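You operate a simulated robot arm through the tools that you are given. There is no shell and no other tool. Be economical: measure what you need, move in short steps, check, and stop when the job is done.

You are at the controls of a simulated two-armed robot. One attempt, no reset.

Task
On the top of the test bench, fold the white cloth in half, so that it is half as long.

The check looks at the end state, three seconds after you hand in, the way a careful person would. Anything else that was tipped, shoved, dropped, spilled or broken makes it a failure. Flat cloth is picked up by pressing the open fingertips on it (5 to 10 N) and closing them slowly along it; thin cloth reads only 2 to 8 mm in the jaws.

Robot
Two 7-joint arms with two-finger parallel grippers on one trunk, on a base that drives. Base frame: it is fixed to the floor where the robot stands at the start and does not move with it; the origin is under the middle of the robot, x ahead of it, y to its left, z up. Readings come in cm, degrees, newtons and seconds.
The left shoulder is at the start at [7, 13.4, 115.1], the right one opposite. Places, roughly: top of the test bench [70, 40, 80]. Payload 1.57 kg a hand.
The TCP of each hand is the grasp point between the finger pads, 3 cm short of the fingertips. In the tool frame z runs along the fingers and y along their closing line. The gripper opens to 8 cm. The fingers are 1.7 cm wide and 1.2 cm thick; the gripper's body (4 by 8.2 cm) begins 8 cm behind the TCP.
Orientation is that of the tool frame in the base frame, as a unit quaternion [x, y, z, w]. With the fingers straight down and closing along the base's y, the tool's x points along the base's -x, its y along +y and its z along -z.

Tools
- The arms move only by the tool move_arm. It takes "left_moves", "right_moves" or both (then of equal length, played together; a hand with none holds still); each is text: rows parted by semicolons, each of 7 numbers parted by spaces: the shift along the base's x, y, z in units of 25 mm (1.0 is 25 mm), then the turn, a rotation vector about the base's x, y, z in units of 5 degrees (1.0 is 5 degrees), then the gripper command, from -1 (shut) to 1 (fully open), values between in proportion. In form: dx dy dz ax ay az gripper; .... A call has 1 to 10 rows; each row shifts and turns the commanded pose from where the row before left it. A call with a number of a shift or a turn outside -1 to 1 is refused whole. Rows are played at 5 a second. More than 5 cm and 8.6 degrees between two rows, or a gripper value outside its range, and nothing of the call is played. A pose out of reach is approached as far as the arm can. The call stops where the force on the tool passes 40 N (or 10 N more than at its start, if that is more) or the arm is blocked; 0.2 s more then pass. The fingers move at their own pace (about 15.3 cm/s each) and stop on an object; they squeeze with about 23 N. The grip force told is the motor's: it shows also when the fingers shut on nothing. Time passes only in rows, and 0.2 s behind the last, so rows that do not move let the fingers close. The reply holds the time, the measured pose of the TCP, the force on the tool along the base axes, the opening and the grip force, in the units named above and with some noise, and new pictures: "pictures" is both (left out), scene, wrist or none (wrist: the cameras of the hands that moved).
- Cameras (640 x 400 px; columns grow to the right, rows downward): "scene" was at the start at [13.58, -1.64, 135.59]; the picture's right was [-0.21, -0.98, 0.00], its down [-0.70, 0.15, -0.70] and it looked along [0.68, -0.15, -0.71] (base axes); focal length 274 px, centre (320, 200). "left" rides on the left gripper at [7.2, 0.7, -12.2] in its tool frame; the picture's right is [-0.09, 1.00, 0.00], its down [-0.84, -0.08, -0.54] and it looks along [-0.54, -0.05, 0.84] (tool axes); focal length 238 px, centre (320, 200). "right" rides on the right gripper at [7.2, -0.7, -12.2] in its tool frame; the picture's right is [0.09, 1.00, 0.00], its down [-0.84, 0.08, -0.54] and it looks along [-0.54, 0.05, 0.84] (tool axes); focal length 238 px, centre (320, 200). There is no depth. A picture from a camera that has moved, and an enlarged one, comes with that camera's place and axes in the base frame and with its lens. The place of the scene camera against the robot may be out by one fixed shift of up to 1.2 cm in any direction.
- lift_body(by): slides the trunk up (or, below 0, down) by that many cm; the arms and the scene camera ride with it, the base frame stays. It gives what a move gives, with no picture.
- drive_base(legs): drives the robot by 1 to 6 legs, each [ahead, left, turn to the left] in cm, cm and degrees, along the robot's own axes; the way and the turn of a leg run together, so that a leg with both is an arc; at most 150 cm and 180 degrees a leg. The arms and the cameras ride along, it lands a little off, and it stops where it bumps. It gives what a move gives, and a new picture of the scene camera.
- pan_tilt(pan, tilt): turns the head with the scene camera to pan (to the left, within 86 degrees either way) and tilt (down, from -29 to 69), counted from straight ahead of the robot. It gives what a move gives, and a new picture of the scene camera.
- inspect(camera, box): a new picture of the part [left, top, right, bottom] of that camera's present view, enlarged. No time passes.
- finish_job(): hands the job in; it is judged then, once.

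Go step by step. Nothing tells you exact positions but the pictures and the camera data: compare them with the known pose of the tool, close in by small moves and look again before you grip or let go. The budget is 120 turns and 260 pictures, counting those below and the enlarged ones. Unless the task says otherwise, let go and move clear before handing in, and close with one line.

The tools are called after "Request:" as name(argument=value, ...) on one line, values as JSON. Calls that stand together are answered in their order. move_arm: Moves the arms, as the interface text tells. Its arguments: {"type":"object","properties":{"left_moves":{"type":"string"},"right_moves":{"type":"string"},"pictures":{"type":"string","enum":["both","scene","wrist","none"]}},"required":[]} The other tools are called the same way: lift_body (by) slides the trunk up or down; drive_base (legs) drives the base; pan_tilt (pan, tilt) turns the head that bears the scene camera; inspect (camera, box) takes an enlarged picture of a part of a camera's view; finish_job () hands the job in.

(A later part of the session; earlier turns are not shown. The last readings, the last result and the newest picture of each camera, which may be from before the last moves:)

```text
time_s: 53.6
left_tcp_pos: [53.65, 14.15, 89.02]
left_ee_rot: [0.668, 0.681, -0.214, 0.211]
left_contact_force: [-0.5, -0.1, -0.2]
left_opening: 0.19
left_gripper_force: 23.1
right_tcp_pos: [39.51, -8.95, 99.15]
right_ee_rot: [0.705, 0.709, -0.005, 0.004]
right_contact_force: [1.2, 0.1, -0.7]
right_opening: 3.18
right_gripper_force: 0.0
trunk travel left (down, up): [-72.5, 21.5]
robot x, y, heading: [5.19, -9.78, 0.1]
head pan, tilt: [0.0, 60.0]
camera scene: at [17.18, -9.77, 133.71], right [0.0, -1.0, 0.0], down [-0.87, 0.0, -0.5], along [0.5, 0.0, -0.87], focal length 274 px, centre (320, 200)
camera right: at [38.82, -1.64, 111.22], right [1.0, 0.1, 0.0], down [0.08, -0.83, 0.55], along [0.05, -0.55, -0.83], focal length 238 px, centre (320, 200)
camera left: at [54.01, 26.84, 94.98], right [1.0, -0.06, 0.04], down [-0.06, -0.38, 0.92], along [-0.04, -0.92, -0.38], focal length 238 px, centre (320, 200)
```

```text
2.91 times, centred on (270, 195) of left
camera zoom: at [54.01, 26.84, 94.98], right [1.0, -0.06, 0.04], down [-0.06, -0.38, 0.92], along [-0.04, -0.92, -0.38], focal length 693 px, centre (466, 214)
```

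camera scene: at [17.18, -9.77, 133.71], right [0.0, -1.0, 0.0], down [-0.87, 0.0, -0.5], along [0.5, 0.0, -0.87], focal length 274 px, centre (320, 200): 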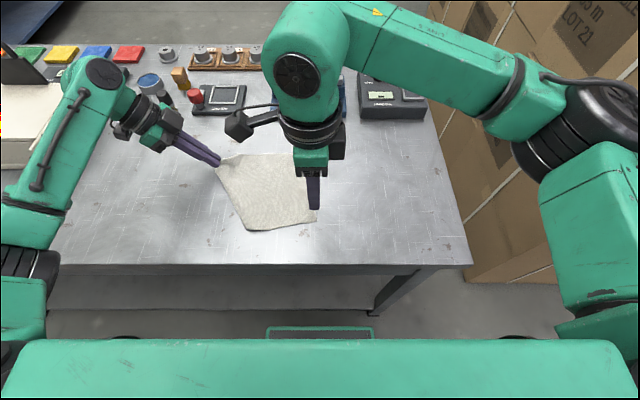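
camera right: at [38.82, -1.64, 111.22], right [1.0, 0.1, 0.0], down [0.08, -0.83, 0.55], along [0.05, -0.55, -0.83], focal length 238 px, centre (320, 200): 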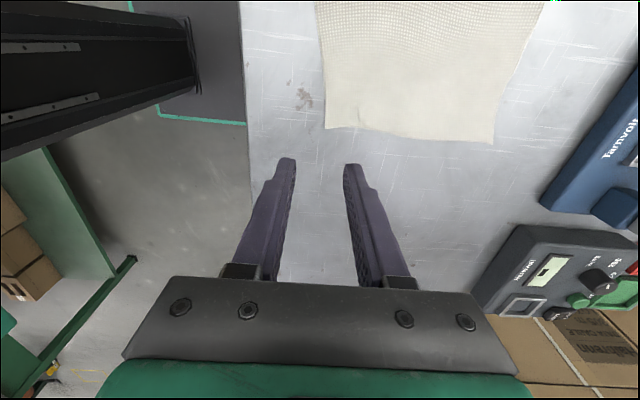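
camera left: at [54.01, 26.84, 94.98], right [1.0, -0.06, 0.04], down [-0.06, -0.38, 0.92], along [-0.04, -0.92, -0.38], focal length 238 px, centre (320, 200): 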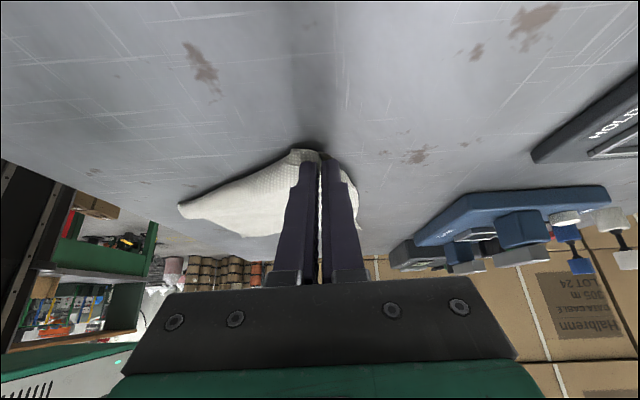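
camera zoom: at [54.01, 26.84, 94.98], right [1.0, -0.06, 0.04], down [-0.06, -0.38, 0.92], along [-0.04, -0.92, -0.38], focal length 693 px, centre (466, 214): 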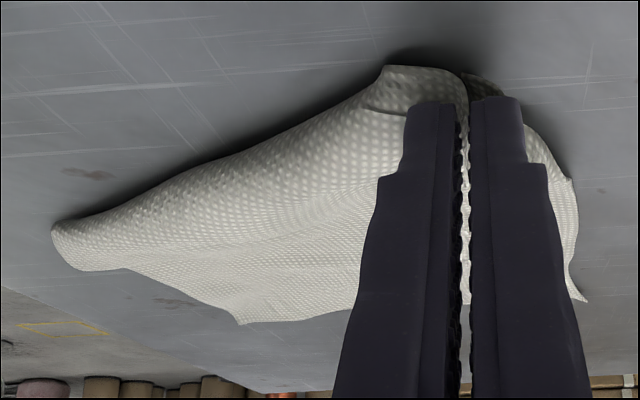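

The near corner is tucked under the cloth. I lift the left corner high so the tucked part hangs free, then I'll lay it out again. The right hand moves aside.

Request:
move_arm(left_moves="0 -0.1 0.6 0 0 0 -1;0 -0.2 0.6 0 0 0 -1;0 -0.2 0.6 0 0 0 -1;0 -0.2 0.6 0 0 0 -1;0 -0.2 0.6 0 0 0 -1;0 -0.2 0.6 0 0 0 -1;0 -0.2 0.6 0 0 0 -1;0 0 0.4 0 0 0 -1;0 0 0 0 0 0 -1", right_moves="0 -0.8 0 0 0 0 -0.2;0 -0.8 0 0 0 0 -0.2;0 -0.8 0 0 0 0 -0.2;0 -0.8 0 0 0 0 -0.2;0 -0.5 0 0 0 0 -0.2;0 0 0 0 0 0 -0.2;0 0 0 0 0 0 -0.2;0 0 0 0 0 0 -0.2;0 0 0 0 0 0 -0.2")

```text
time_s: 55.6
left_tcp_pos: [53.44, 10.97, 100.49]
left_ee_rot: [0.667, 0.682, -0.213, 0.212]
left_contact_force: [1.0, -0.1, -0.1]
left_opening: 0.19
left_gripper_force: 22.9
right_tcp_pos: [39.6, -18.19, 99.12]
right_ee_rot: [0.705, 0.709, -0.006, 0.003]
right_contact_force: [0.4, 0.2, -0.7]
right_opening: 3.19
right_gripper_force: 0.1
trunk travel left (down, up): [-72.5, 21.5]
robot x, y, heading: [4.86, -10.02, 0.0]
head pan, tilt: [0.0, 60.0]
camera scene: at [17.19, -9.72, 133.71], right [0.0, -1.0, 0.0], down [-0.87, 0.0, -0.5], along [0.5, 0.0, -0.87], focal length 274 px, centre (320, 200)
camera right: at [38.89, -10.9, 111.25], right [1.0, 0.1, 0.0], down [0.08, -0.83, 0.55], along [0.05, -0.55, -0.83], focal length 238 px, centre (320, 200)
camera left: at [53.84, 23.66, 106.41], right [1.0, -0.06, 0.04], down [-0.06, -0.38, 0.92], along [-0.04, -0.92, -0.38], focal length 238 px, centre (320, 200)
```

scene: 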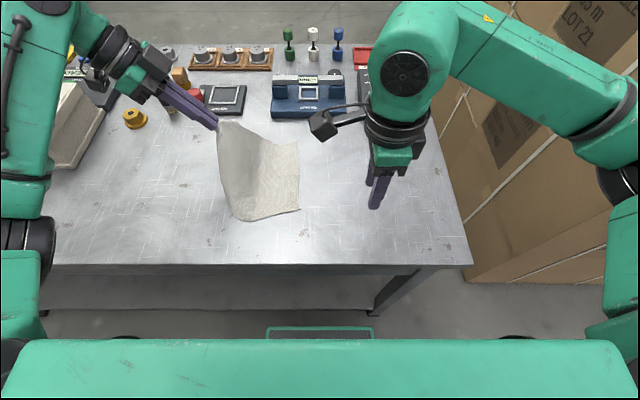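
right: 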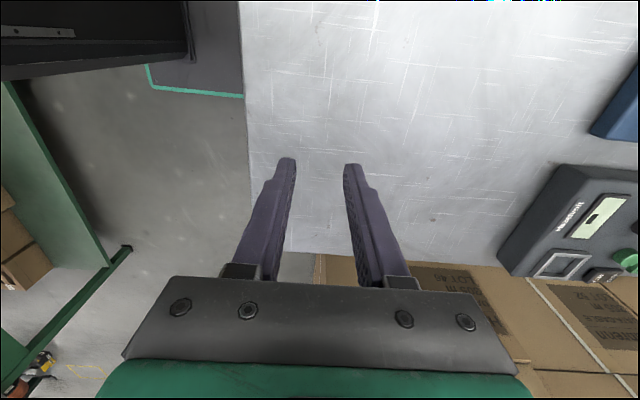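
left: 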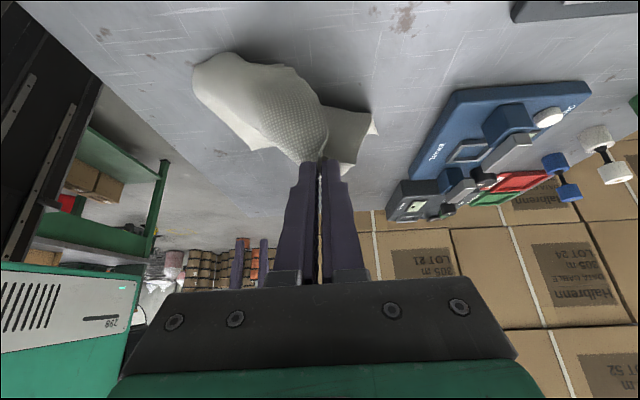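

The cloth slides easily and the corner stays tucked. I'll instead lift the cloth fully so it hangs from the left hand. The right can then take the near corner in the air, so both hold the edge like a curtain.

Request:
move_arm(left_moves="0 -0.2 0.7 0 0 0 -1;0 -0.2 0.7 0 0 0 -1;0 -0.2 0.7 0 0 0 -1;0 -0.2 0.7 0 0 0 -1;0 -0.2 0.7 0 0 0 -1;0 -0.2 0.7 0 0 0 -1;0 0 0.7 0 0 0 -1;0 0 0.7 0 0 0 -1;0 0 0.7 0 0 0 -1;0 0 0 0 0 0 -1")

```text
time_s: 57.8
left_tcp_pos: [53.6, 7.81, 116.3]
left_ee_rot: [0.667, 0.681, -0.214, 0.212]
left_contact_force: [0.8, -0.2, -0.4]
left_opening: 0.22
left_gripper_force: 23.2
right_tcp_pos: [39.41, -18.23, 99.26]
right_ee_rot: [0.705, 0.709, -0.006, 0.004]
right_contact_force: [0.4, 0.2, 0.2]
right_opening: 3.2
right_gripper_force: 0.0
trunk travel left (down, up): [-72.5, 21.5]
robot x, y, heading: [5.07, -9.94, 0.1]
head pan, tilt: [0.0, 60.0]
camera scene: at [17.2, -9.72, 133.7], right [0.0, -1.0, 0.0], down [-0.87, 0.0, -0.5], along [0.5, 0.0, -0.87], focal length 274 px, centre (320, 200)
camera left: at [54.04, 20.63, 122.13], right [1.0, -0.06, 0.04], down [-0.06, -0.38, 0.92], along [-0.04, -0.92, -0.38], focal length 238 px, centre (320, 200)
```

scene: 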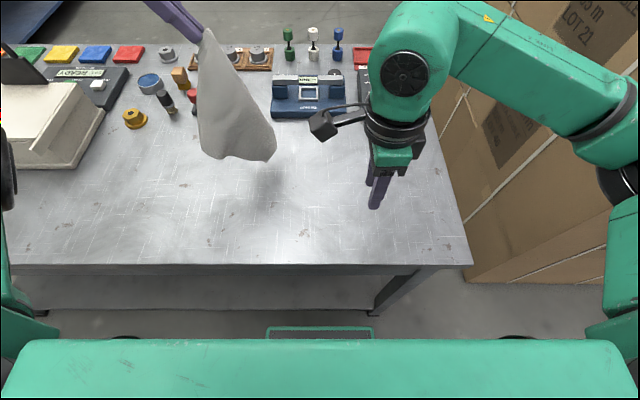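
left: 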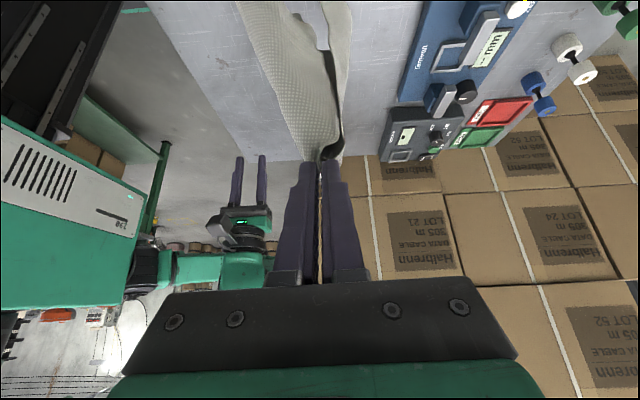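

The cloth hangs free. I adjust the head for a better view and zoom in.

Request:
pan_tilt(pan=20, tilt=40)

Request:
inspect(camera="scene", box=[200, 100, 440, 300])

```text
time_s: 58.7
left_tcp_pos: [53.64, 7.81, 116.14]
left_ee_rot: [0.667, 0.682, -0.214, 0.211]
left_contact_force: [-0.4, -0.2, -0.3]
left_opening: 0.2
left_gripper_force: 22.5
right_tcp_pos: [39.65, -18.25, 99.23]
right_ee_rot: [0.705, 0.71, -0.007, 0.003]
right_contact_force: [0.1, 0.1, -0.5]
right_opening: 3.22
right_gripper_force: 0.1
trunk travel left (down, up): [-72.5, 21.5]
robot x, y, heading: [4.76, -9.84, 0.2]
head pan, tilt: [20.0, 40.0]
camera scene: at [18.49, -6.84, 136.38], right [0.34, -0.94, 0.0], down [-0.6, -0.22, -0.77], along [0.72, 0.26, -0.64], focal length 274 px, centre (320, 200)
```

scene: 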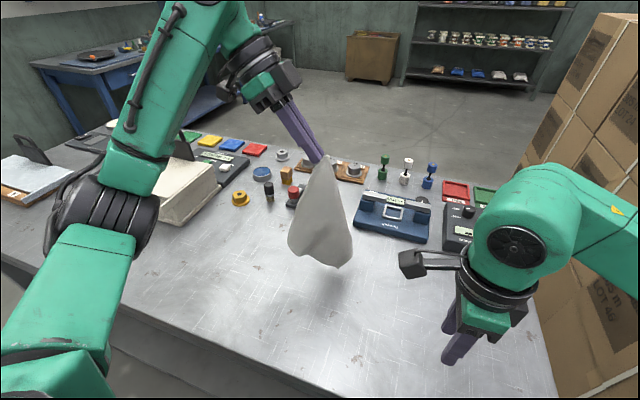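

```text
2.00 times, centred on (320, 200) of scene
camera zoom: at [18.49, -6.84, 136.38], right [0.34, -0.94, 0.0], down [-0.6, -0.22, -0.77], along [0.72, 0.26, -0.64], focal length 547 px, centre (320, 200)
```

zoom: 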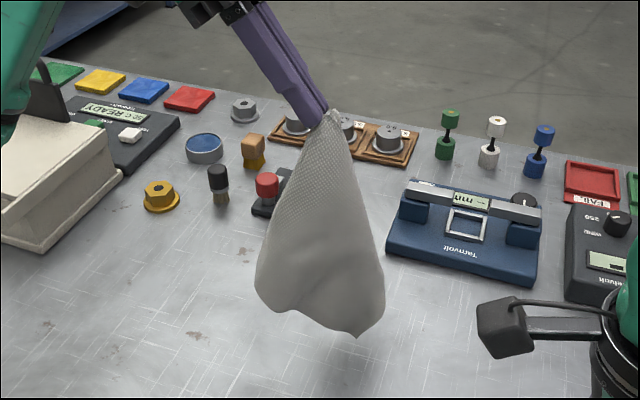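

The cloth hangs as a cone from A, with corner D on its left side at about (48,10,97). I yaw the left hand 40° to turn D towards the robot. The right hand turns back to closing along y, so it can reach forward and pinch the hanging near corner.

Request:
move_arm(left_moves="0 0 0 0 0 0.8 -1;0 0 0 0 0 0.8 -1;0 0 0 0 0 0.8 -1;0 0 0 0 0 0.8 -1;0 0 0 0 0 0.8 -1;0 0 0 0 0 0.8 -1;0 0 0 0 0 0.8 -1;0 0 0 0 0 0.8 -1;0 0 0 0 0 0.8 -1;0 0 0 0 0 0.8 -1", right_moves="-0.3 0.1 0.2 0 0 1 0;-0.3 0.1 0.2 0 0 1 0;-0.3 0.1 0.2 0 0 1 0;-0.3 0.1 0.2 0 0 1 0;-0.3 0.1 0.2 0 0 1 0;-0.3 0.1 0.2 0 0 1 0;-0.3 0.1 0 0 0 1 0;-0.3 0.1 0 0 0 1 0;-0.3 0.1 0 0 0 1 0;-0.3 0.1 0 0 0 1 0", pictures="none")

Request:
move_arm(right_moves="0 0.4 0 0 0 1 0;0 0.4 0 0 0 1 0;0 0.4 0 0 0 1 0;0 0.4 0 0 0 1 0;0 0.4 0 0 0 1 0;0 0.4 0 0 0 1 0;0 0.4 0 0 0 1 0;0 0.4 0 0 0 1 0")

```text
time_s: 60.9
left_tcp_pos: [53.5, 7.82, 116.18]
left_ee_rot: [0.393, 0.869, -0.129, 0.271]
left_contact_force: [-0.1, -0.6, -0.1]
left_opening: 0.21
left_gripper_force: 22.6
right_tcp_pos: [32.06, -15.69, 101.98]
right_ee_rot: [0.339, 0.941, -0.003, 0.005]
right_contact_force: [0.1, -0.4, 1.2]
right_opening: 4.0
right_gripper_force: 0.1
trunk travel left (down, up): [-72.5, 21.5]
robot x, y, heading: [4.77, -9.7, -0.1]
head pan, tilt: [20.0, 40.0]
```

```text
time_s: 62.7
left_tcp_pos: [53.59, 7.95, 116.22]
left_ee_rot: [0.393, 0.869, -0.129, 0.272]
left_contact_force: [0.4, 0.0, -0.3]
left_opening: 0.18
left_gripper_force: 22.8
right_tcp_pos: [31.95, -7.67, 102.14]
right_ee_rot: [-0.004, 1.0, -0.001, 0.007]
right_contact_force: [0.4, 0.0, -0.3]
right_opening: 3.99
right_gripper_force: 0.1
trunk travel left (down, up): [-72.5, 21.5]
robot x, y, heading: [4.65, -9.7, 0.4]
head pan, tilt: [20.0, 40.0]
camera scene: at [18.5, -6.76, 136.38], right [0.34, -0.94, 0.0], down [-0.6, -0.22, -0.77], along [0.72, 0.26, -0.64], focal length 274 px, centre (320, 200)
camera right: at [24.62, -8.35, 114.21], right [-0.1, 0.99, -0.01], down [0.83, 0.09, 0.55], along [0.55, 0.05, -0.83], focal length 238 px, centre (320, 200)
```

scene: 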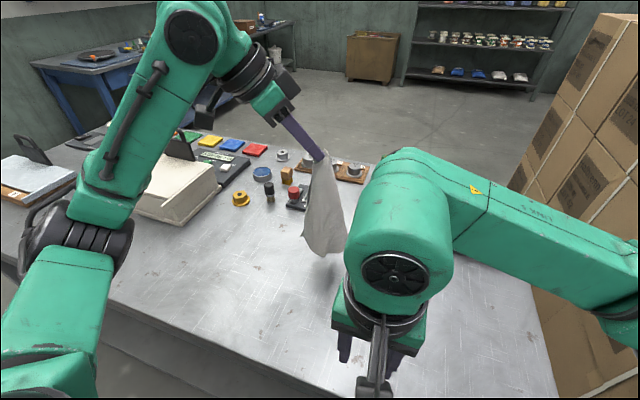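
right: 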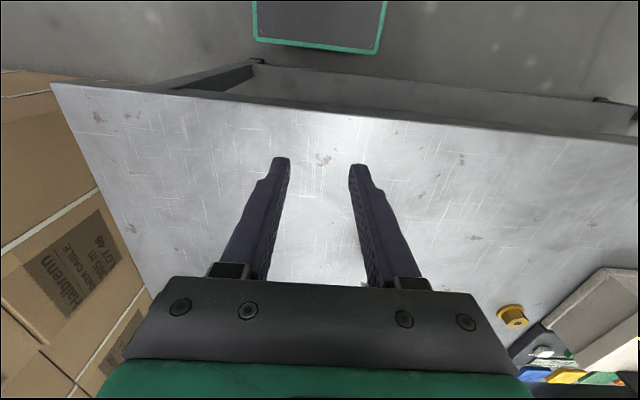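

D now faces the robot. I zoom in on the cloth and tilt the right fingers forward by 50°.

Request:
move_arm(right_moves="-0.1 0 0 0 -1 0 0.2;-0.1 0 0 0 -1 0 0.2;-0.1 0 0 0 -1 0 0.2;-0.1 0 0 0 -1 0 0.2;-0.1 0 0 0 -1 0 0.2;-0.1 0 0 0 -1 0 0.2;-0.1 0 0 0 -1 0 0.2;-0.1 0 0 0 -1 0 0.2;-0.1 0 0 0 -1 0 0.2;-0.1 0 0 0 -1 0 0.2")

Request:
inspect(camera="scene", box=[270, 130, 390, 280])

```text
time_s: 63.8
left_tcp_pos: [53.55, 7.87, 116.22]
left_ee_rot: [0.394, 0.868, -0.129, 0.272]
left_contact_force: [-0.4, 0.5, 0.0]
left_opening: 0.2
left_gripper_force: 22.8
right_tcp_pos: [31.36, -7.61, 102.22]
right_ee_rot: [0.003, 0.981, -0.002, 0.196]
right_contact_force: [2.9, 0.9, -1.4]
right_opening: 4.84
right_gripper_force: 0.1
trunk travel left (down, up): [-72.5, 21.5]
robot x, y, heading: [4.84, -9.81, 0.3]
head pan, tilt: [20.0, 40.0]
stopped in row 5 (right hand): the force on the tool passed its limit (the readings are from after the stop); the commanded pose is now the measured one
camera scene: at [18.46, -6.79, 136.38], right [0.34, -0.94, 0.0], down [-0.6, -0.22, -0.77], along [0.72, 0.26, -0.64], focal length 274 px, centre (320, 200)
camera right: at [20.02, -8.17, 110.8], right [-0.08, 1.0, -0.04], down [0.56, 0.08, 0.82], along [0.82, 0.04, -0.57], focal length 238 px, centre (320, 200)
```

scene: 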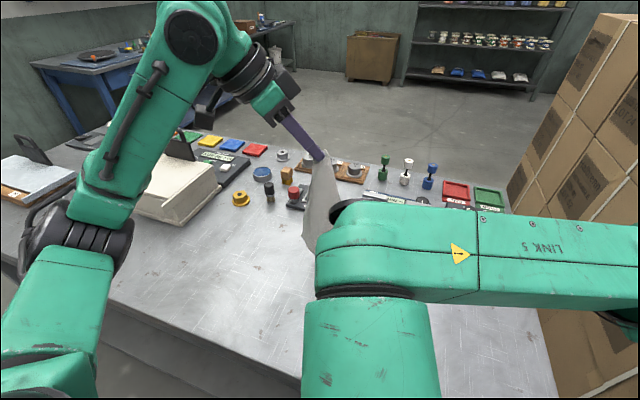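
right: 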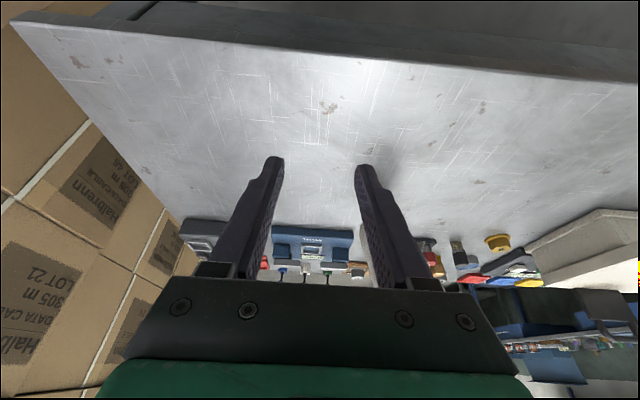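

```text
2.67 times, centred on (330, 205) of scene
camera zoom: at [18.46, -6.79, 136.38], right [0.34, -0.94, 0.0], down [-0.6, -0.22, -0.77], along [0.72, 0.26, -0.64], focal length 730 px, centre (293, 187)
```

zoom: 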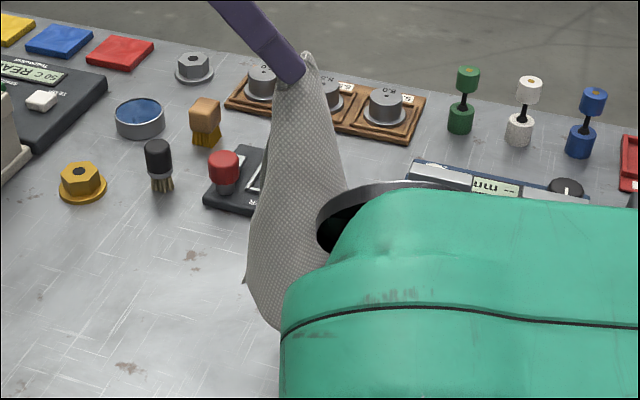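

The right wrist touched the robot's own trunk while tilting so close in. I move it forward and left, then look at the hanging corner through its own camera.

Request:
move_arm(right_moves="0.8 0 0 0 0 0 0;0.8 0.2 0 0 0 0 0.2;0.8 0.6 0 0 0 0 0.4;0.4 0.8 0 0 -0.5 0 0.4;0.2 0.8 0 0 -1 0 0.4;0 0.8 0 0 -1 0 0.4;0 0.8 0 0 -1 0 0.4;0 0.8 0 0 -1 0 0.4")

```text
time_s: 65.6
left_tcp_pos: [53.42, 8.02, 116.17]
left_ee_rot: [0.394, 0.869, -0.128, 0.272]
left_contact_force: [-0.2, 0.5, -0.8]
left_opening: 0.2
left_gripper_force: 23.4
right_tcp_pos: [38.74, 4.52, 102.16]
right_ee_rot: [0.004, 0.923, -0.001, 0.384]
right_contact_force: [-0.3, 0.5, -0.6]
right_opening: 5.6
right_gripper_force: 0.0
trunk travel left (down, up): [-72.5, 21.5]
robot x, y, heading: [5.04, -9.85, -0.1]
head pan, tilt: [20.0, 40.0]
camera scene: at [18.42, -6.67, 136.39], right [0.34, -0.94, 0.0], down [-0.6, -0.22, -0.77], along [0.72, 0.26, -0.64], focal length 274 px, centre (320, 200)
camera right: at [25.06, 3.88, 105.78], right [-0.06, 1.0, -0.07], down [0.21, 0.08, 0.98], along [0.98, 0.04, -0.21], focal length 238 px, centre (320, 200)
```

scene: 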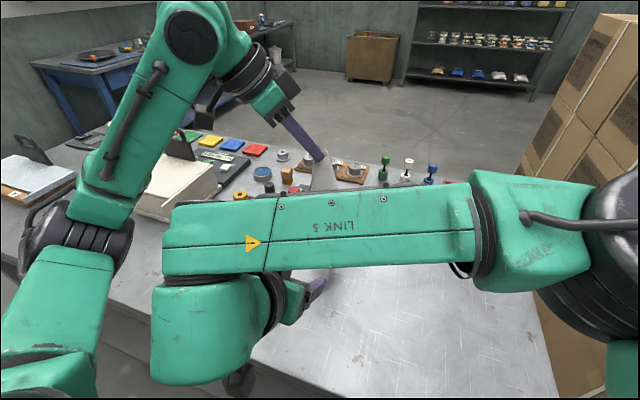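
right: 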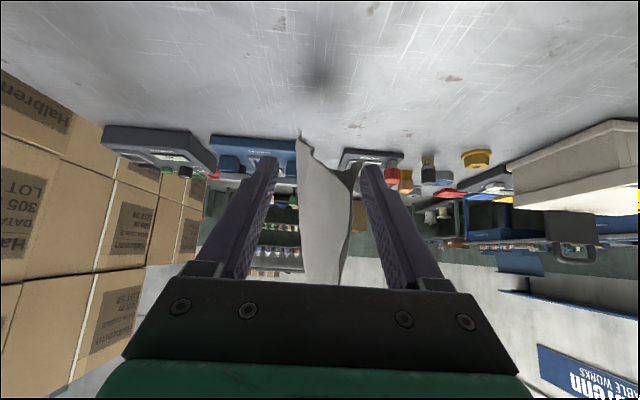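

The right camera shows D at the panel's right lower corner, with the panel facing the robot. I yaw the left hand about 60° more so the sheet is edge-on to the right fingers with D pointing at them.

Request:
move_arm(left_moves="0.2 0 0.2 0 0 1 -1;0.2 0 0.2 0 0 1 -1;0.2 0 0.2 0 0 1 -1;0.2 0 0 0 0 1 -1;0.2 0 0 0 0 1 -1;0.2 0 0 0 0 1 -1", pictures="none")

Request:
move_arm(left_moves="0 0 0 0 0 1 -1;0 0 0 0 0 1 -1;0 0 0 0 0 1 -1;0 0 0 0 0 1 -1;0 0 0 0 0 1 -1;0 0 0 0 0 1 -1;0 0 0 0 0 0 -1", right_moves="0 0 0 0 0 0 0.4;0 0 0 0 0 0 0.4;0 0 0 0 0 0 0.4;0 0 0 0 0 0 0.4;0 0 0 0 0 0 0.4;0 0 0 0 0 0 0.4;0 0 0 0 0 0 0.4")

```text
time_s: 67.0
left_tcp_pos: [56.6, 7.77, 117.66]
left_ee_rot: [0.154, 0.942, -0.053, 0.294]
left_contact_force: [0.1, 0.2, -0.5]
left_opening: 0.19
left_gripper_force: 23.3
right_tcp_pos: [38.88, 4.28, 102.33]
right_ee_rot: [0.003, 0.924, 0.0, 0.383]
right_contact_force: [0.3, 0.7, -0.1]
right_opening: 5.6
right_gripper_force: 0.0
trunk travel left (down, up): [-72.5, 21.5]
robot x, y, heading: [5.07, -9.72, -0.2]
head pan, tilt: [20.0, 40.0]
```

```text
time_s: 68.6
left_tcp_pos: [56.58, 7.8, 117.66]
left_ee_rot: [-0.094, 0.949, 0.024, 0.299]
left_contact_force: [0.4, 0.3, 0.5]
left_opening: 0.2
left_gripper_force: 22.7
right_tcp_pos: [38.92, 4.35, 102.33]
right_ee_rot: [0.004, 0.923, -0.002, 0.384]
right_contact_force: [0.1, -0.3, 0.1]
right_opening: 5.61
right_gripper_force: 0.1
trunk travel left (down, up): [-72.5, 21.5]
robot x, y, heading: [5.09, -9.79, 0.1]
head pan, tilt: [20.0, 40.0]
camera scene: at [18.5, -6.8, 136.38], right [0.34, -0.94, 0.0], down [-0.6, -0.22, -0.77], along [0.72, 0.26, -0.64], focal length 274 px, centre (320, 200)
camera right: at [25.12, 3.75, 105.8], right [-0.06, 1.0, -0.06], down [0.21, 0.08, 0.98], along [0.98, 0.04, -0.21], focal length 238 px, centre (320, 200)
camera left: at [43.66, 5.96, 123.64], right [-0.12, 0.99, 0.04], down [0.38, 0.01, 0.92], along [0.92, 0.13, -0.38], focal length 238 px, centre (320, 200)
```

scene: 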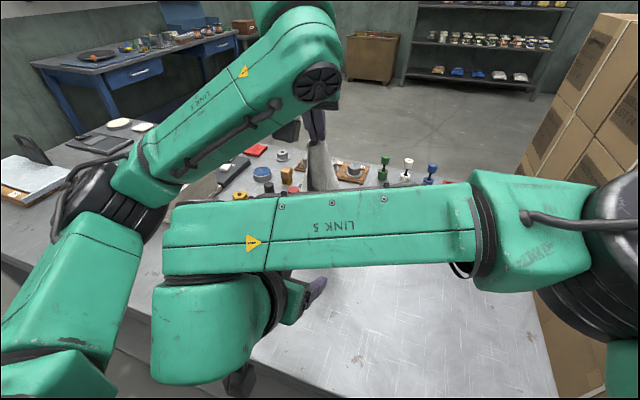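
right: 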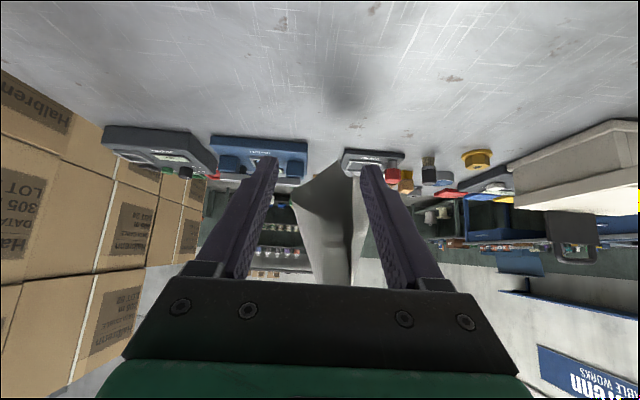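
left: 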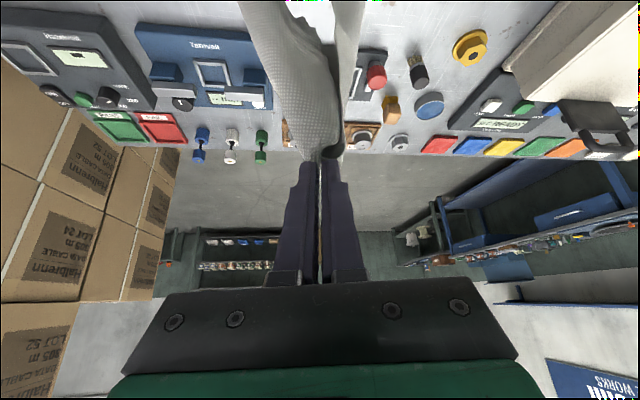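

Request:
inspect(camera="right", box=[250, 130, 410, 290])

Request:
inspect(camera="left", box=[220, 0, 400, 180])

```text
2.50 times, centred on (330, 210) of right
camera zoom: at [25.12, 3.75, 105.8], right [-0.06, 1.0, -0.06], down [0.21, 0.08, 0.98], along [0.98, 0.04, -0.21], focal length 596 px, centre (295, 175)
```

zoom: 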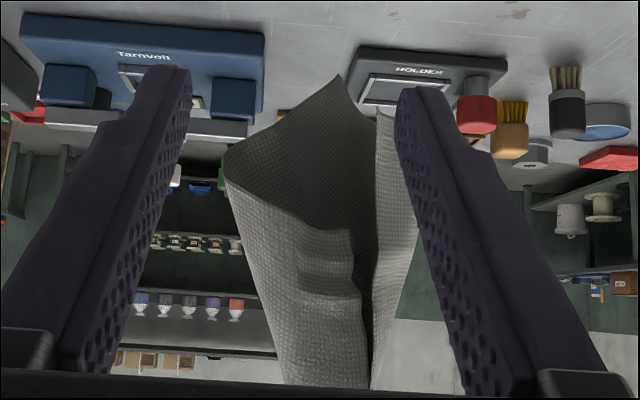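

```text
2.22 times, centred on (310, 90) of left
camera zoom: at [43.66, 5.96, 123.64], right [-0.12, 0.99, 0.04], down [0.38, 0.01, 0.92], along [0.92, 0.13, -0.38], focal length 530 px, centre (342, 444)
```

zoom: 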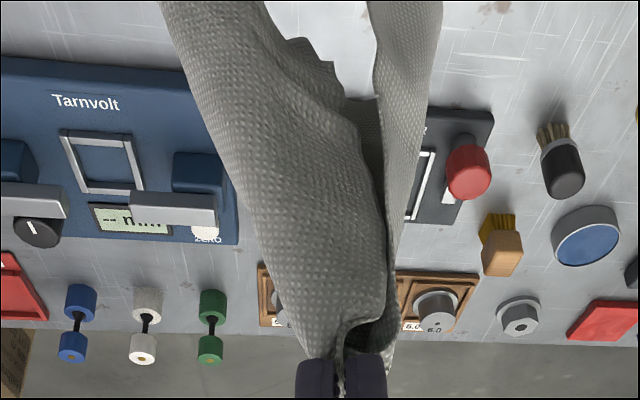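

The panel near D faces the wrong way to be pinched in the air, but the cone's slit faces +y. If I lower the far tip C first and then draw A away, the cloth should open flat. First I clear the right hand and set the left fingers vertical.

Request:
move_arm(left_moves="0 0 0 -0.17 0.985 0 -1;0 0 0 -0.17 0.985 0 -1;0 0 0 -0.17 0.985 0 -1;0 0 0 -0.17 0.985 0 -1;0 0 0 -0.17 0.985 0 -1;0 0 0 -0.17 0.985 0 -1;0 0 0 -0.17 0.985 0 -1;0 0 0 0 0 0 -1;0 0 0 0 0 0 -1;0 0 0 0 0 0 -1", right_moves="0 -0.2 0 0 1 0 0;0 -0.4 0 0 1 0 0;0 -0.6 0 0 1 0 0;0 -0.8 0 0 1 0 0;0 -1 0 0 1 0 0;0 -1 0 0 1 0 0;0 -1 0 0 1 0 0;0 -1 0 0 1 0 0;0 -1 0 0 1 0 0;0 -1 0 0 0 0 0")

```text
time_s: 70.8
left_tcp_pos: [56.44, 7.7, 117.75]
left_ee_rot: [-0.096, 0.995, 0.002, -0.001]
left_contact_force: [0.6, 0.5, -0.2]
left_opening: 0.2
left_gripper_force: 22.9
right_tcp_pos: [38.72, -15.7, 102.12]
right_ee_rot: [0.002, 1.0, -0.002, 0.001]
right_contact_force: [0.4, -0.5, -0.5]
right_opening: 4.0
right_gripper_force: 0.1
trunk travel left (down, up): [-72.5, 21.5]
robot x, y, heading: [5.11, -9.65, 0.2]
head pan, tilt: [20.0, 40.0]
camera scene: at [18.46, -6.99, 136.39], right [0.34, -0.94, 0.0], down [-0.6, -0.22, -0.77], along [0.72, 0.26, -0.64], focal length 274 px, centre (320, 200)
camera right: at [31.6, -16.32, 114.3], right [-0.09, 1.0, 0.0], down [0.84, 0.07, 0.54], along [0.54, 0.04, -0.84], focal length 238 px, centre (320, 200)
camera left: at [49.26, 6.78, 130.04], right [-0.1, 0.99, 0.01], down [0.84, 0.08, 0.54], along [0.54, 0.06, -0.84], focal length 238 px, centre (320, 200)
```

scene: 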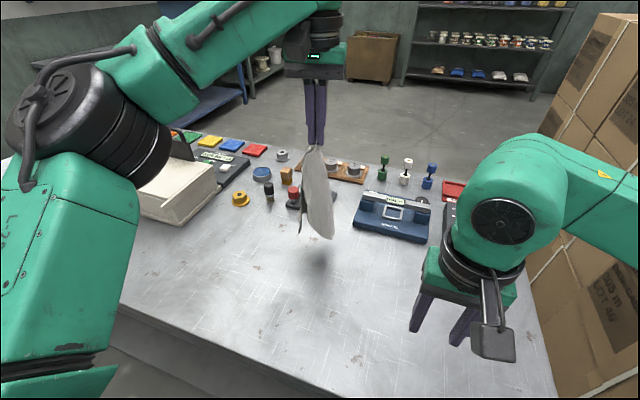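
right: 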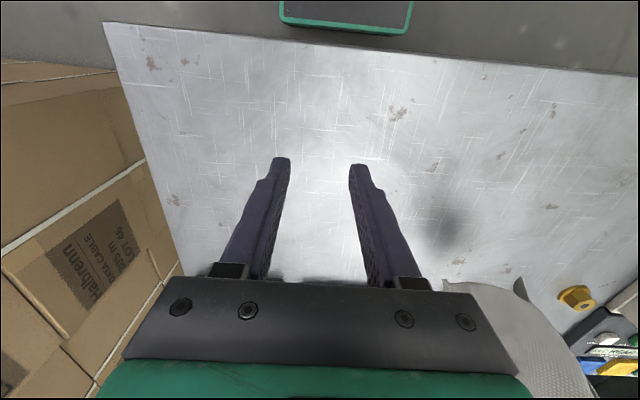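
left: 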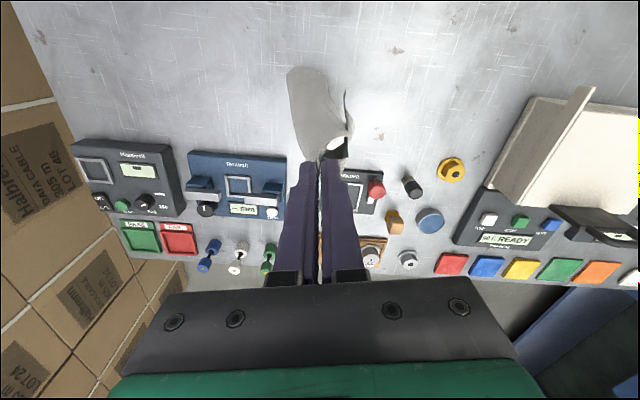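

The sheet hangs from A with C trailing towards the robot's right and the slit open to +y, just as needed. I carry it so that C lands near its old place (42,-11), moving the right hand out of the way.

Request:
move_arm(left_moves="-0.42 -0.62 0 0 0 0 -1;-0.42 -0.62 0 0 0 0 -1;-0.42 -0.62 0 0 0 0 -1;-0.42 -0.62 0 0 0 0 -1;-0.42 -0.62 0 0 0 0 -1;-0.42 -0.62 0 0 0 0 -1;-0.42 -0.62 0 0 0 0 -1;-0.42 -0.62 0 0 0 0 -1;-0.42 -0.62 0 0 0 0 -1;-0.42 -0.62 0 0 0 0 -1", right_moves="0 -0.7 0 0 0 0 0;0 -0.7 0 0 0 0 0;0 -0.7 0 0 0 0 0;0 -0.7 0 0 0 0 0;0 -0.7 0 0 0 0 0;0 -0.7 0 0 0 0 0;0 0 0 0 0 0 0;0 0 0 0 0 0 0;0 0 0 0 0 0 0;0 0 0 0 0 0 0")

```text
time_s: 73.0
left_tcp_pos: [46.16, -7.83, 117.71]
left_ee_rot: [-0.097, 0.995, 0.002, -0.001]
left_contact_force: [0.3, 0.4, -0.2]
left_opening: 0.18
left_gripper_force: 23.0
right_tcp_pos: [38.9, -26.07, 102.19]
right_ee_rot: [0.003, 1.0, -0.003, 0.001]
right_contact_force: [-1.3, -0.6, 0.6]
right_opening: 4.01
right_gripper_force: 0.1
trunk travel left (down, up): [-72.5, 21.5]
robot x, y, heading: [4.99, -9.65, 0.1]
head pan, tilt: [20.0, 40.0]
camera scene: at [18.48, -6.89, 136.38], right [0.34, -0.94, 0.0], down [-0.6, -0.22, -0.77], along [0.72, 0.26, -0.64], focal length 274 px, centre (320, 200)
camera right: at [31.65, -26.71, 114.31], right [-0.09, 1.0, 0.0], down [0.84, 0.07, 0.54], along [0.54, 0.04, -0.84], focal length 238 px, centre (320, 200)
camera left: at [38.84, -8.68, 130.01], right [-0.1, 0.99, 0.0], down [0.84, 0.08, 0.54], along [0.54, 0.06, -0.84], focal length 238 px, centre (320, 200)
```

scene: 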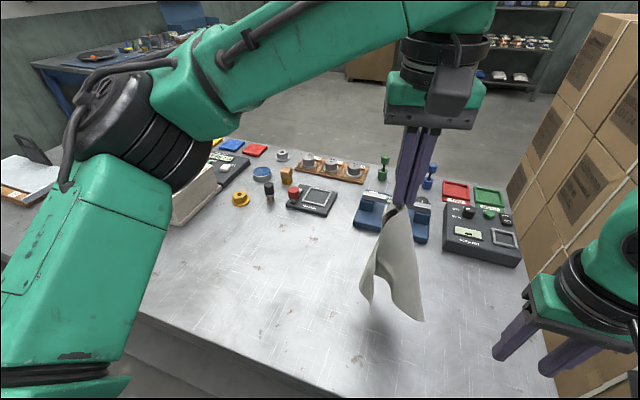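
right: 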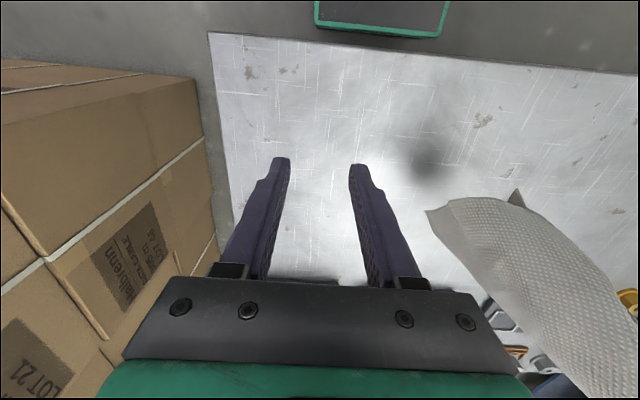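
left: 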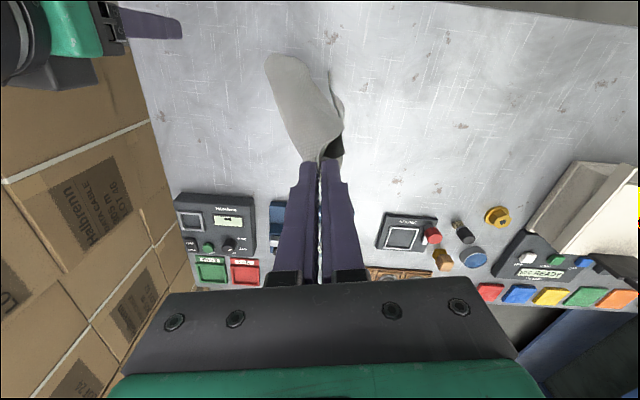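

I lower until C touches, then draw A along the diagonal (+x,+y) while descending.

Request:
move_arm(left_moves="0 0 -0.5 0 0 0 -1;0 0 -0.5 0 0 0 -1;0 0 -0.5 0 0 0 -1;0.2 0.3 -0.2 0 0 0 -1;0.35 0.57 -0.2 0 0 0 -1;0.35 0.57 -0.25 0 0 0 -1;0.35 0.57 -0.3 0 0 0 -1;0.35 0.57 -0.35 0 0 0 -1;0.35 0.57 -0.4 0 0 0 -1;0 0 0 0 0 0 -1")

```text
time_s: 75.2
left_tcp_pos: [50.88, 0.11, 109.89]
left_ee_rot: [-0.097, 0.995, 0.003, -0.001]
left_contact_force: [-0.5, -0.5, -0.2]
left_opening: 0.22
left_gripper_force: 22.7
right_tcp_pos: [38.89, -26.06, 102.16]
right_ee_rot: [0.003, 1.0, -0.003, 0.001]
right_contact_force: [-0.3, -0.3, 0.2]
right_opening: 3.99
right_gripper_force: 0.1
trunk travel left (down, up): [-72.5, 21.5]
robot x, y, heading: [5.07, -9.46, 0.0]
head pan, tilt: [20.0, 40.0]
camera scene: at [18.48, -6.87, 136.38], right [0.34, -0.94, 0.0], down [-0.6, -0.22, -0.77], along [0.72, 0.26, -0.64], focal length 274 px, centre (320, 200)
camera left: at [43.66, -0.75, 122.1], right [-0.1, 0.99, 0.0], down [0.84, 0.08, 0.54], along [0.54, 0.06, -0.84], focal length 238 px, centre (320, 200)
```

scene: 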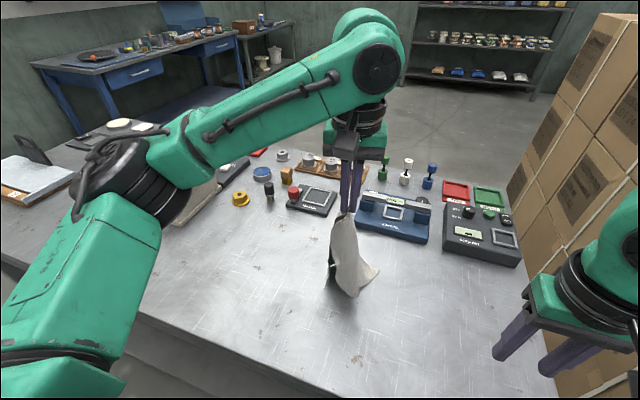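
left: 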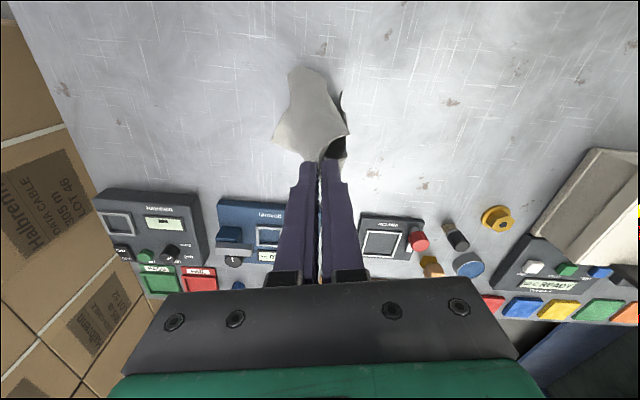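

It is starting to lay out. I continue the arc.

Request:
move_arm(left_moves="0.32 0.51 -0.5 0 0 0 -1;0.32 0.51 -0.5 0 0 0 -1;0.32 0.51 -0.55 0 0 0 -1;0.32 0.51 -0.6 0 0 0 -1;0.32 0.51 -0.7 0 0 0 -1;0.32 0.51 -0.75 0 0 0 -1;0 0 0 0 0 0 -1")

Request:
inspect(camera="scene", box=[260, 160, 440, 320])

```text
time_s: 76.8
left_tcp_pos: [55.78, 7.87, 100.72]
left_ee_rot: [-0.098, 0.995, 0.002, 0.0]
left_contact_force: [0.3, 1.1, -0.6]
left_opening: 0.19
left_gripper_force: 22.7
right_tcp_pos: [38.96, -26.1, 102.15]
right_ee_rot: [0.002, 1.0, -0.003, 0.001]
right_contact_force: [-0.2, -0.3, -0.1]
right_opening: 4.02
right_gripper_force: 0.0
trunk travel left (down, up): [-72.5, 21.5]
robot x, y, heading: [5.02, -10.06, 0.1]
head pan, tilt: [20.0, 40.0]
camera scene: at [18.48, -6.86, 136.38], right [0.34, -0.94, 0.0], down [-0.6, -0.22, -0.77], along [0.72, 0.26, -0.64], focal length 274 px, centre (320, 200)
camera left: at [48.55, 6.94, 113.0], right [-0.1, 0.99, 0.0], down [0.84, 0.08, 0.54], along [0.54, 0.06, -0.84], focal length 238 px, centre (320, 200)
```

scene: 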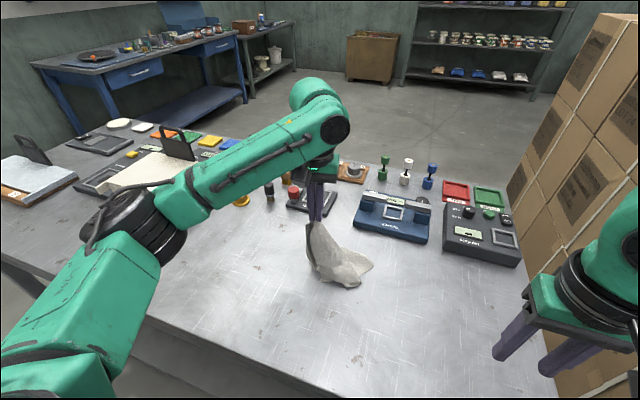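
left: 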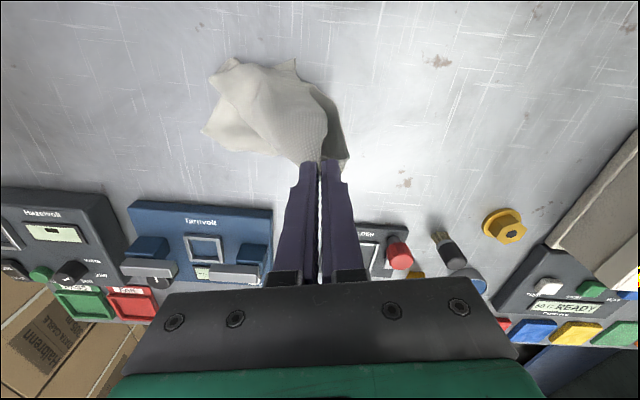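

```text
2.50 times, centred on (350, 240) of scene
camera zoom: at [18.48, -6.86, 136.38], right [0.34, -0.94, 0.0], down [-0.6, -0.22, -0.77], along [0.72, 0.26, -0.64], focal length 684 px, centre (245, 100)
```

zoom: 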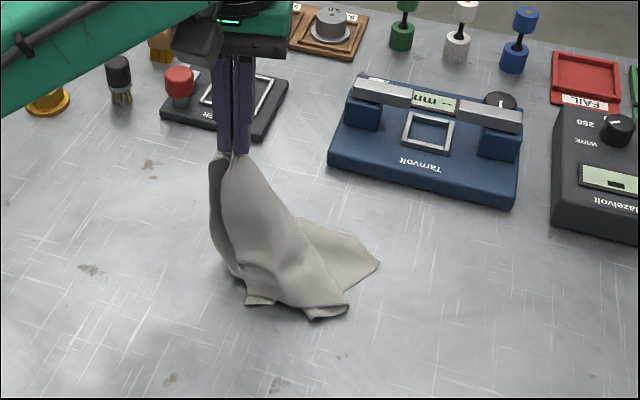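

The cloth's foot slides along rather than staying put, so it is only partly spread. I lower A fully onto the bench and then use the right hand to pull corners out; first a clear look.

Request:
move_arm(left_moves="0.2 0.4 -0.7 0 0 0 -1;0.2 0.4 -0.7 0 0 0 -1;0.2 0.4 -0.7 0 0 0 -1;0 0.4 -0.7 0 0 0 -1;0 0.4 -0.7 0 0 0 -1;0 0.4 -0.5 0 0 0 -1;0 0 -0.4 0 0 0 -1;0 0 0 0 0 0 -1")

Request:
inspect(camera="scene", box=[260, 160, 440, 320])

Request:
inspect(camera="left", box=[180, 40, 400, 190])

```text
time_s: 78.6
left_tcp_pos: [57.2, 13.93, 89.59]
left_ee_rot: [-0.097, 0.995, 0.002, -0.001]
left_contact_force: [0.5, 0.1, 0.6]
left_opening: 0.19
left_gripper_force: 23.0
right_tcp_pos: [38.98, -25.99, 102.17]
right_ee_rot: [0.002, 1.0, -0.003, 0.001]
right_contact_force: [-0.1, 0.8, -0.3]
right_opening: 4.01
right_gripper_force: 0.0
trunk travel left (down, up): [-72.5, 21.5]
robot x, y, heading: [4.78, -9.75, -0.0]
head pan, tilt: [20.0, 40.0]
camera scene: at [18.49, -6.83, 136.38], right [0.34, -0.94, 0.0], down [-0.6, -0.22, -0.77], along [0.72, 0.26, -0.64], focal length 274 px, centre (320, 200)
camera left: at [49.96, 12.87, 101.97], right [-0.1, 0.99, 0.0], down [0.84, 0.08, 0.54], along [0.54, 0.06, -0.84], focal length 238 px, centre (320, 200)
```

scene: 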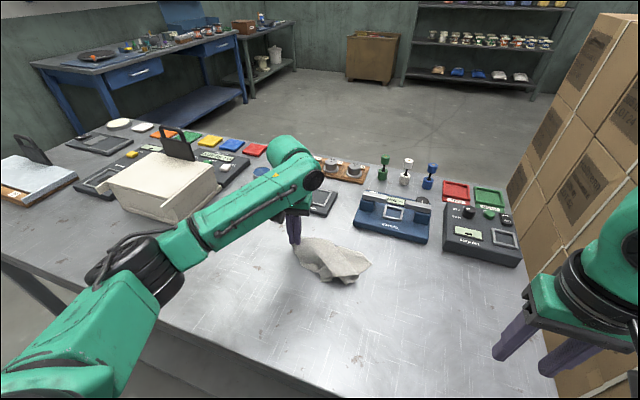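
left: 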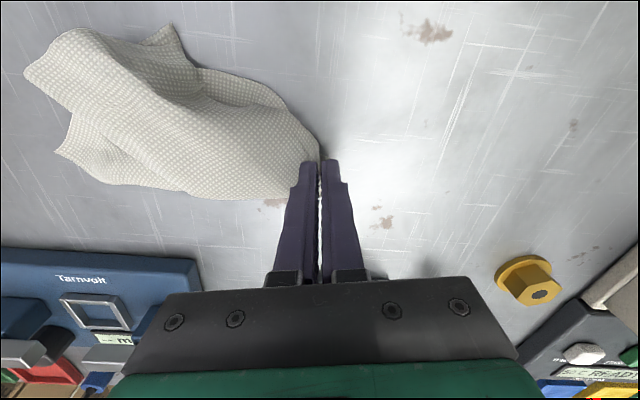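

```text
2.50 times, centred on (350, 240) of scene
camera zoom: at [18.49, -6.83, 136.38], right [0.34, -0.94, 0.0], down [-0.6, -0.22, -0.77], along [0.72, 0.26, -0.64], focal length 684 px, centre (245, 100)
```

zoom: 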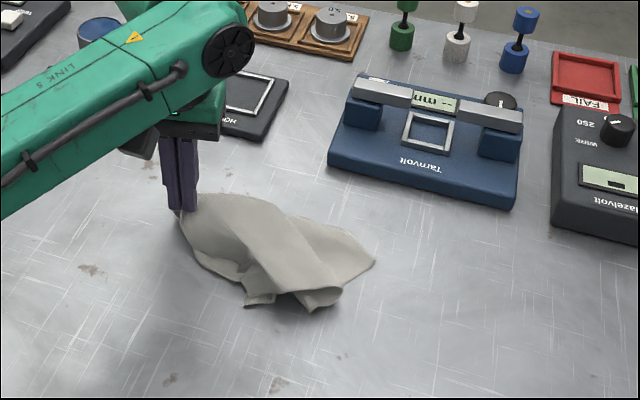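

```text
2.67 times, centred on (290, 115) of left
camera zoom: at [49.96, 12.87, 101.97], right [-0.1, 0.99, 0.0], down [0.84, 0.08, 0.54], along [0.54, 0.06, -0.84], focal length 636 px, centre (400, 427)
```

zoom: 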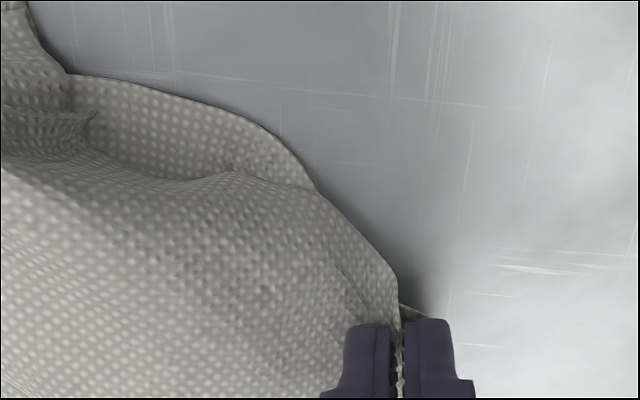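

A is at about (57,14) and B lies at about (59,-5.5), so edge AB is nearly in place. I'll have the right hand grip corner B, so both hands can lift the cloth as a curtain from AB and lay it down flat again. I move the right hand near B for a look.

Request:
move_arm(right_moves="0.7 0.7 0 0 0 0 0;0.7 0.7 0 0 0 0 0;0.7 0.7 0 0 0 0 0;0.7 0.7 0 0 0 0 0;0.7 0.7 -0.2 0 0 0 -0.2;0.7 0.7 -0.3 0 0 0 -0.2;0.7 0.7 -0.3 0 0 0 -0.2;0.7 0.7 -0.3 0 0 0 -0.2;0.7 0.7 -0.3 0 0 0 -0.2;0.7 0.7 -0.3 0 0 0 -0.2")

Request:
inspect(camera="right", box=[220, 60, 540, 260])

```text
time_s: 80.8
left_tcp_pos: [57.26, 13.94, 89.67]
left_ee_rot: [-0.097, 0.995, 0.002, 0.0]
left_contact_force: [0.2, -0.6, -0.9]
left_opening: 0.21
left_gripper_force: 22.5
right_tcp_pos: [56.42, -8.44, 97.99]
right_ee_rot: [0.003, 1.0, -0.003, 0.001]
right_contact_force: [0.1, 0.0, -1.0]
right_opening: 3.2
right_gripper_force: 0.0
trunk travel left (down, up): [-72.5, 21.5]
robot x, y, heading: [5.14, -9.93, 0.1]
head pan, tilt: [20.0, 40.0]
camera scene: at [18.56, -6.67, 136.37], right [0.34, -0.94, 0.0], down [-0.6, -0.22, -0.77], along [0.72, 0.26, -0.64], focal length 274 px, centre (320, 200)
camera right: at [49.16, -9.06, 110.17], right [-0.09, 1.0, -0.01], down [0.84, 0.08, 0.54], along [0.54, 0.04, -0.84], focal length 238 px, centre (320, 200)
```

scene: 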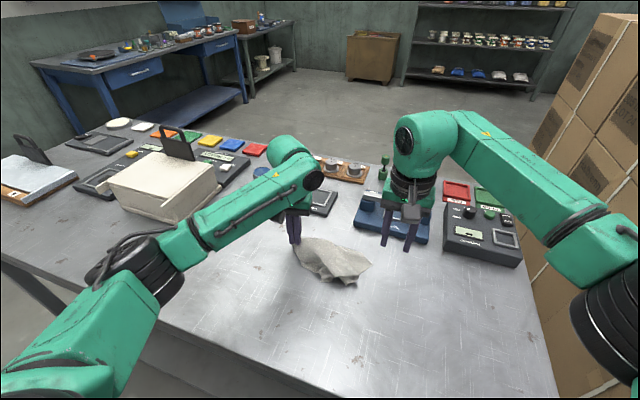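
right: 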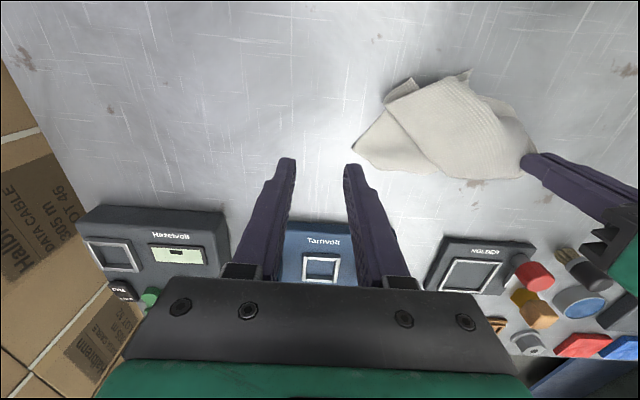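

```text
2.00 times, centred on (380, 160) of right
camera zoom: at [49.16, -9.06, 110.17], right [-0.09, 1.0, -0.01], down [0.84, 0.08, 0.54], along [0.54, 0.04, -0.84], focal length 477 px, centre (200, 280)
```

zoom: 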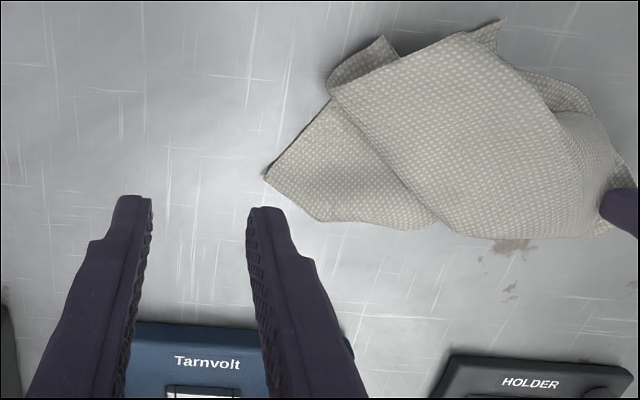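

Corner B is clearly visible at about (58,-5), flat and single-layered. I move the right hand over it and descend.

Request:
move_arm(right_moves="0.08 0.36 -0.5 0 0 0 -0.25;0.08 0.36 -0.5 0 0 0 -0.25;0.08 0.36 -0.5 0 0 0 -0.25;0.08 0.36 -0.5 0 0 0 -0.25;0.08 0.36 -0.5 0 0 0 -0.25;0.08 0.36 -0.5 0 0 0 -0.25;0 0 -0.4 0 0 0 -0.25;0 0 0 0 0 0 -0.25", pictures="wrist")

```text
time_s: 82.6
left_tcp_pos: [57.16, 13.72, 89.73]
left_ee_rot: [-0.097, 0.995, 0.002, 0.0]
left_contact_force: [-0.4, 0.3, -0.9]
left_opening: 0.21
left_gripper_force: 23.0
right_tcp_pos: [57.6, -3.14, 89.49]
right_ee_rot: [0.002, 1.0, -0.002, 0.001]
right_contact_force: [-0.9, 0.2, 0.8]
right_opening: 3.0
right_gripper_force: 0.1
trunk travel left (down, up): [-72.5, 21.5]
robot x, y, heading: [5.07, -9.77, 0.2]
head pan, tilt: [20.0, 40.0]
camera right: at [50.32, -3.84, 101.71], right [-0.09, 1.0, -0.01], down [0.84, 0.08, 0.54], along [0.54, 0.04, -0.84], focal length 238 px, centre (320, 200)
```

right: 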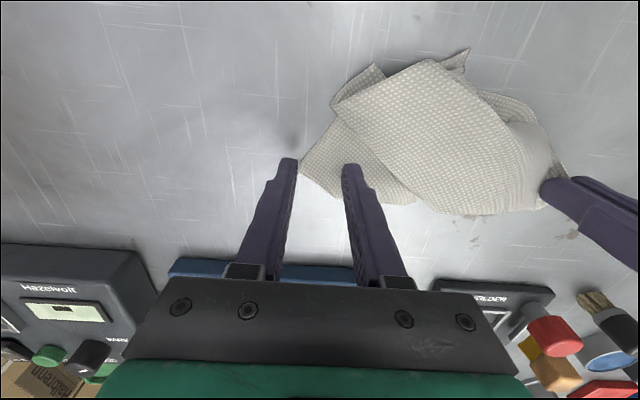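

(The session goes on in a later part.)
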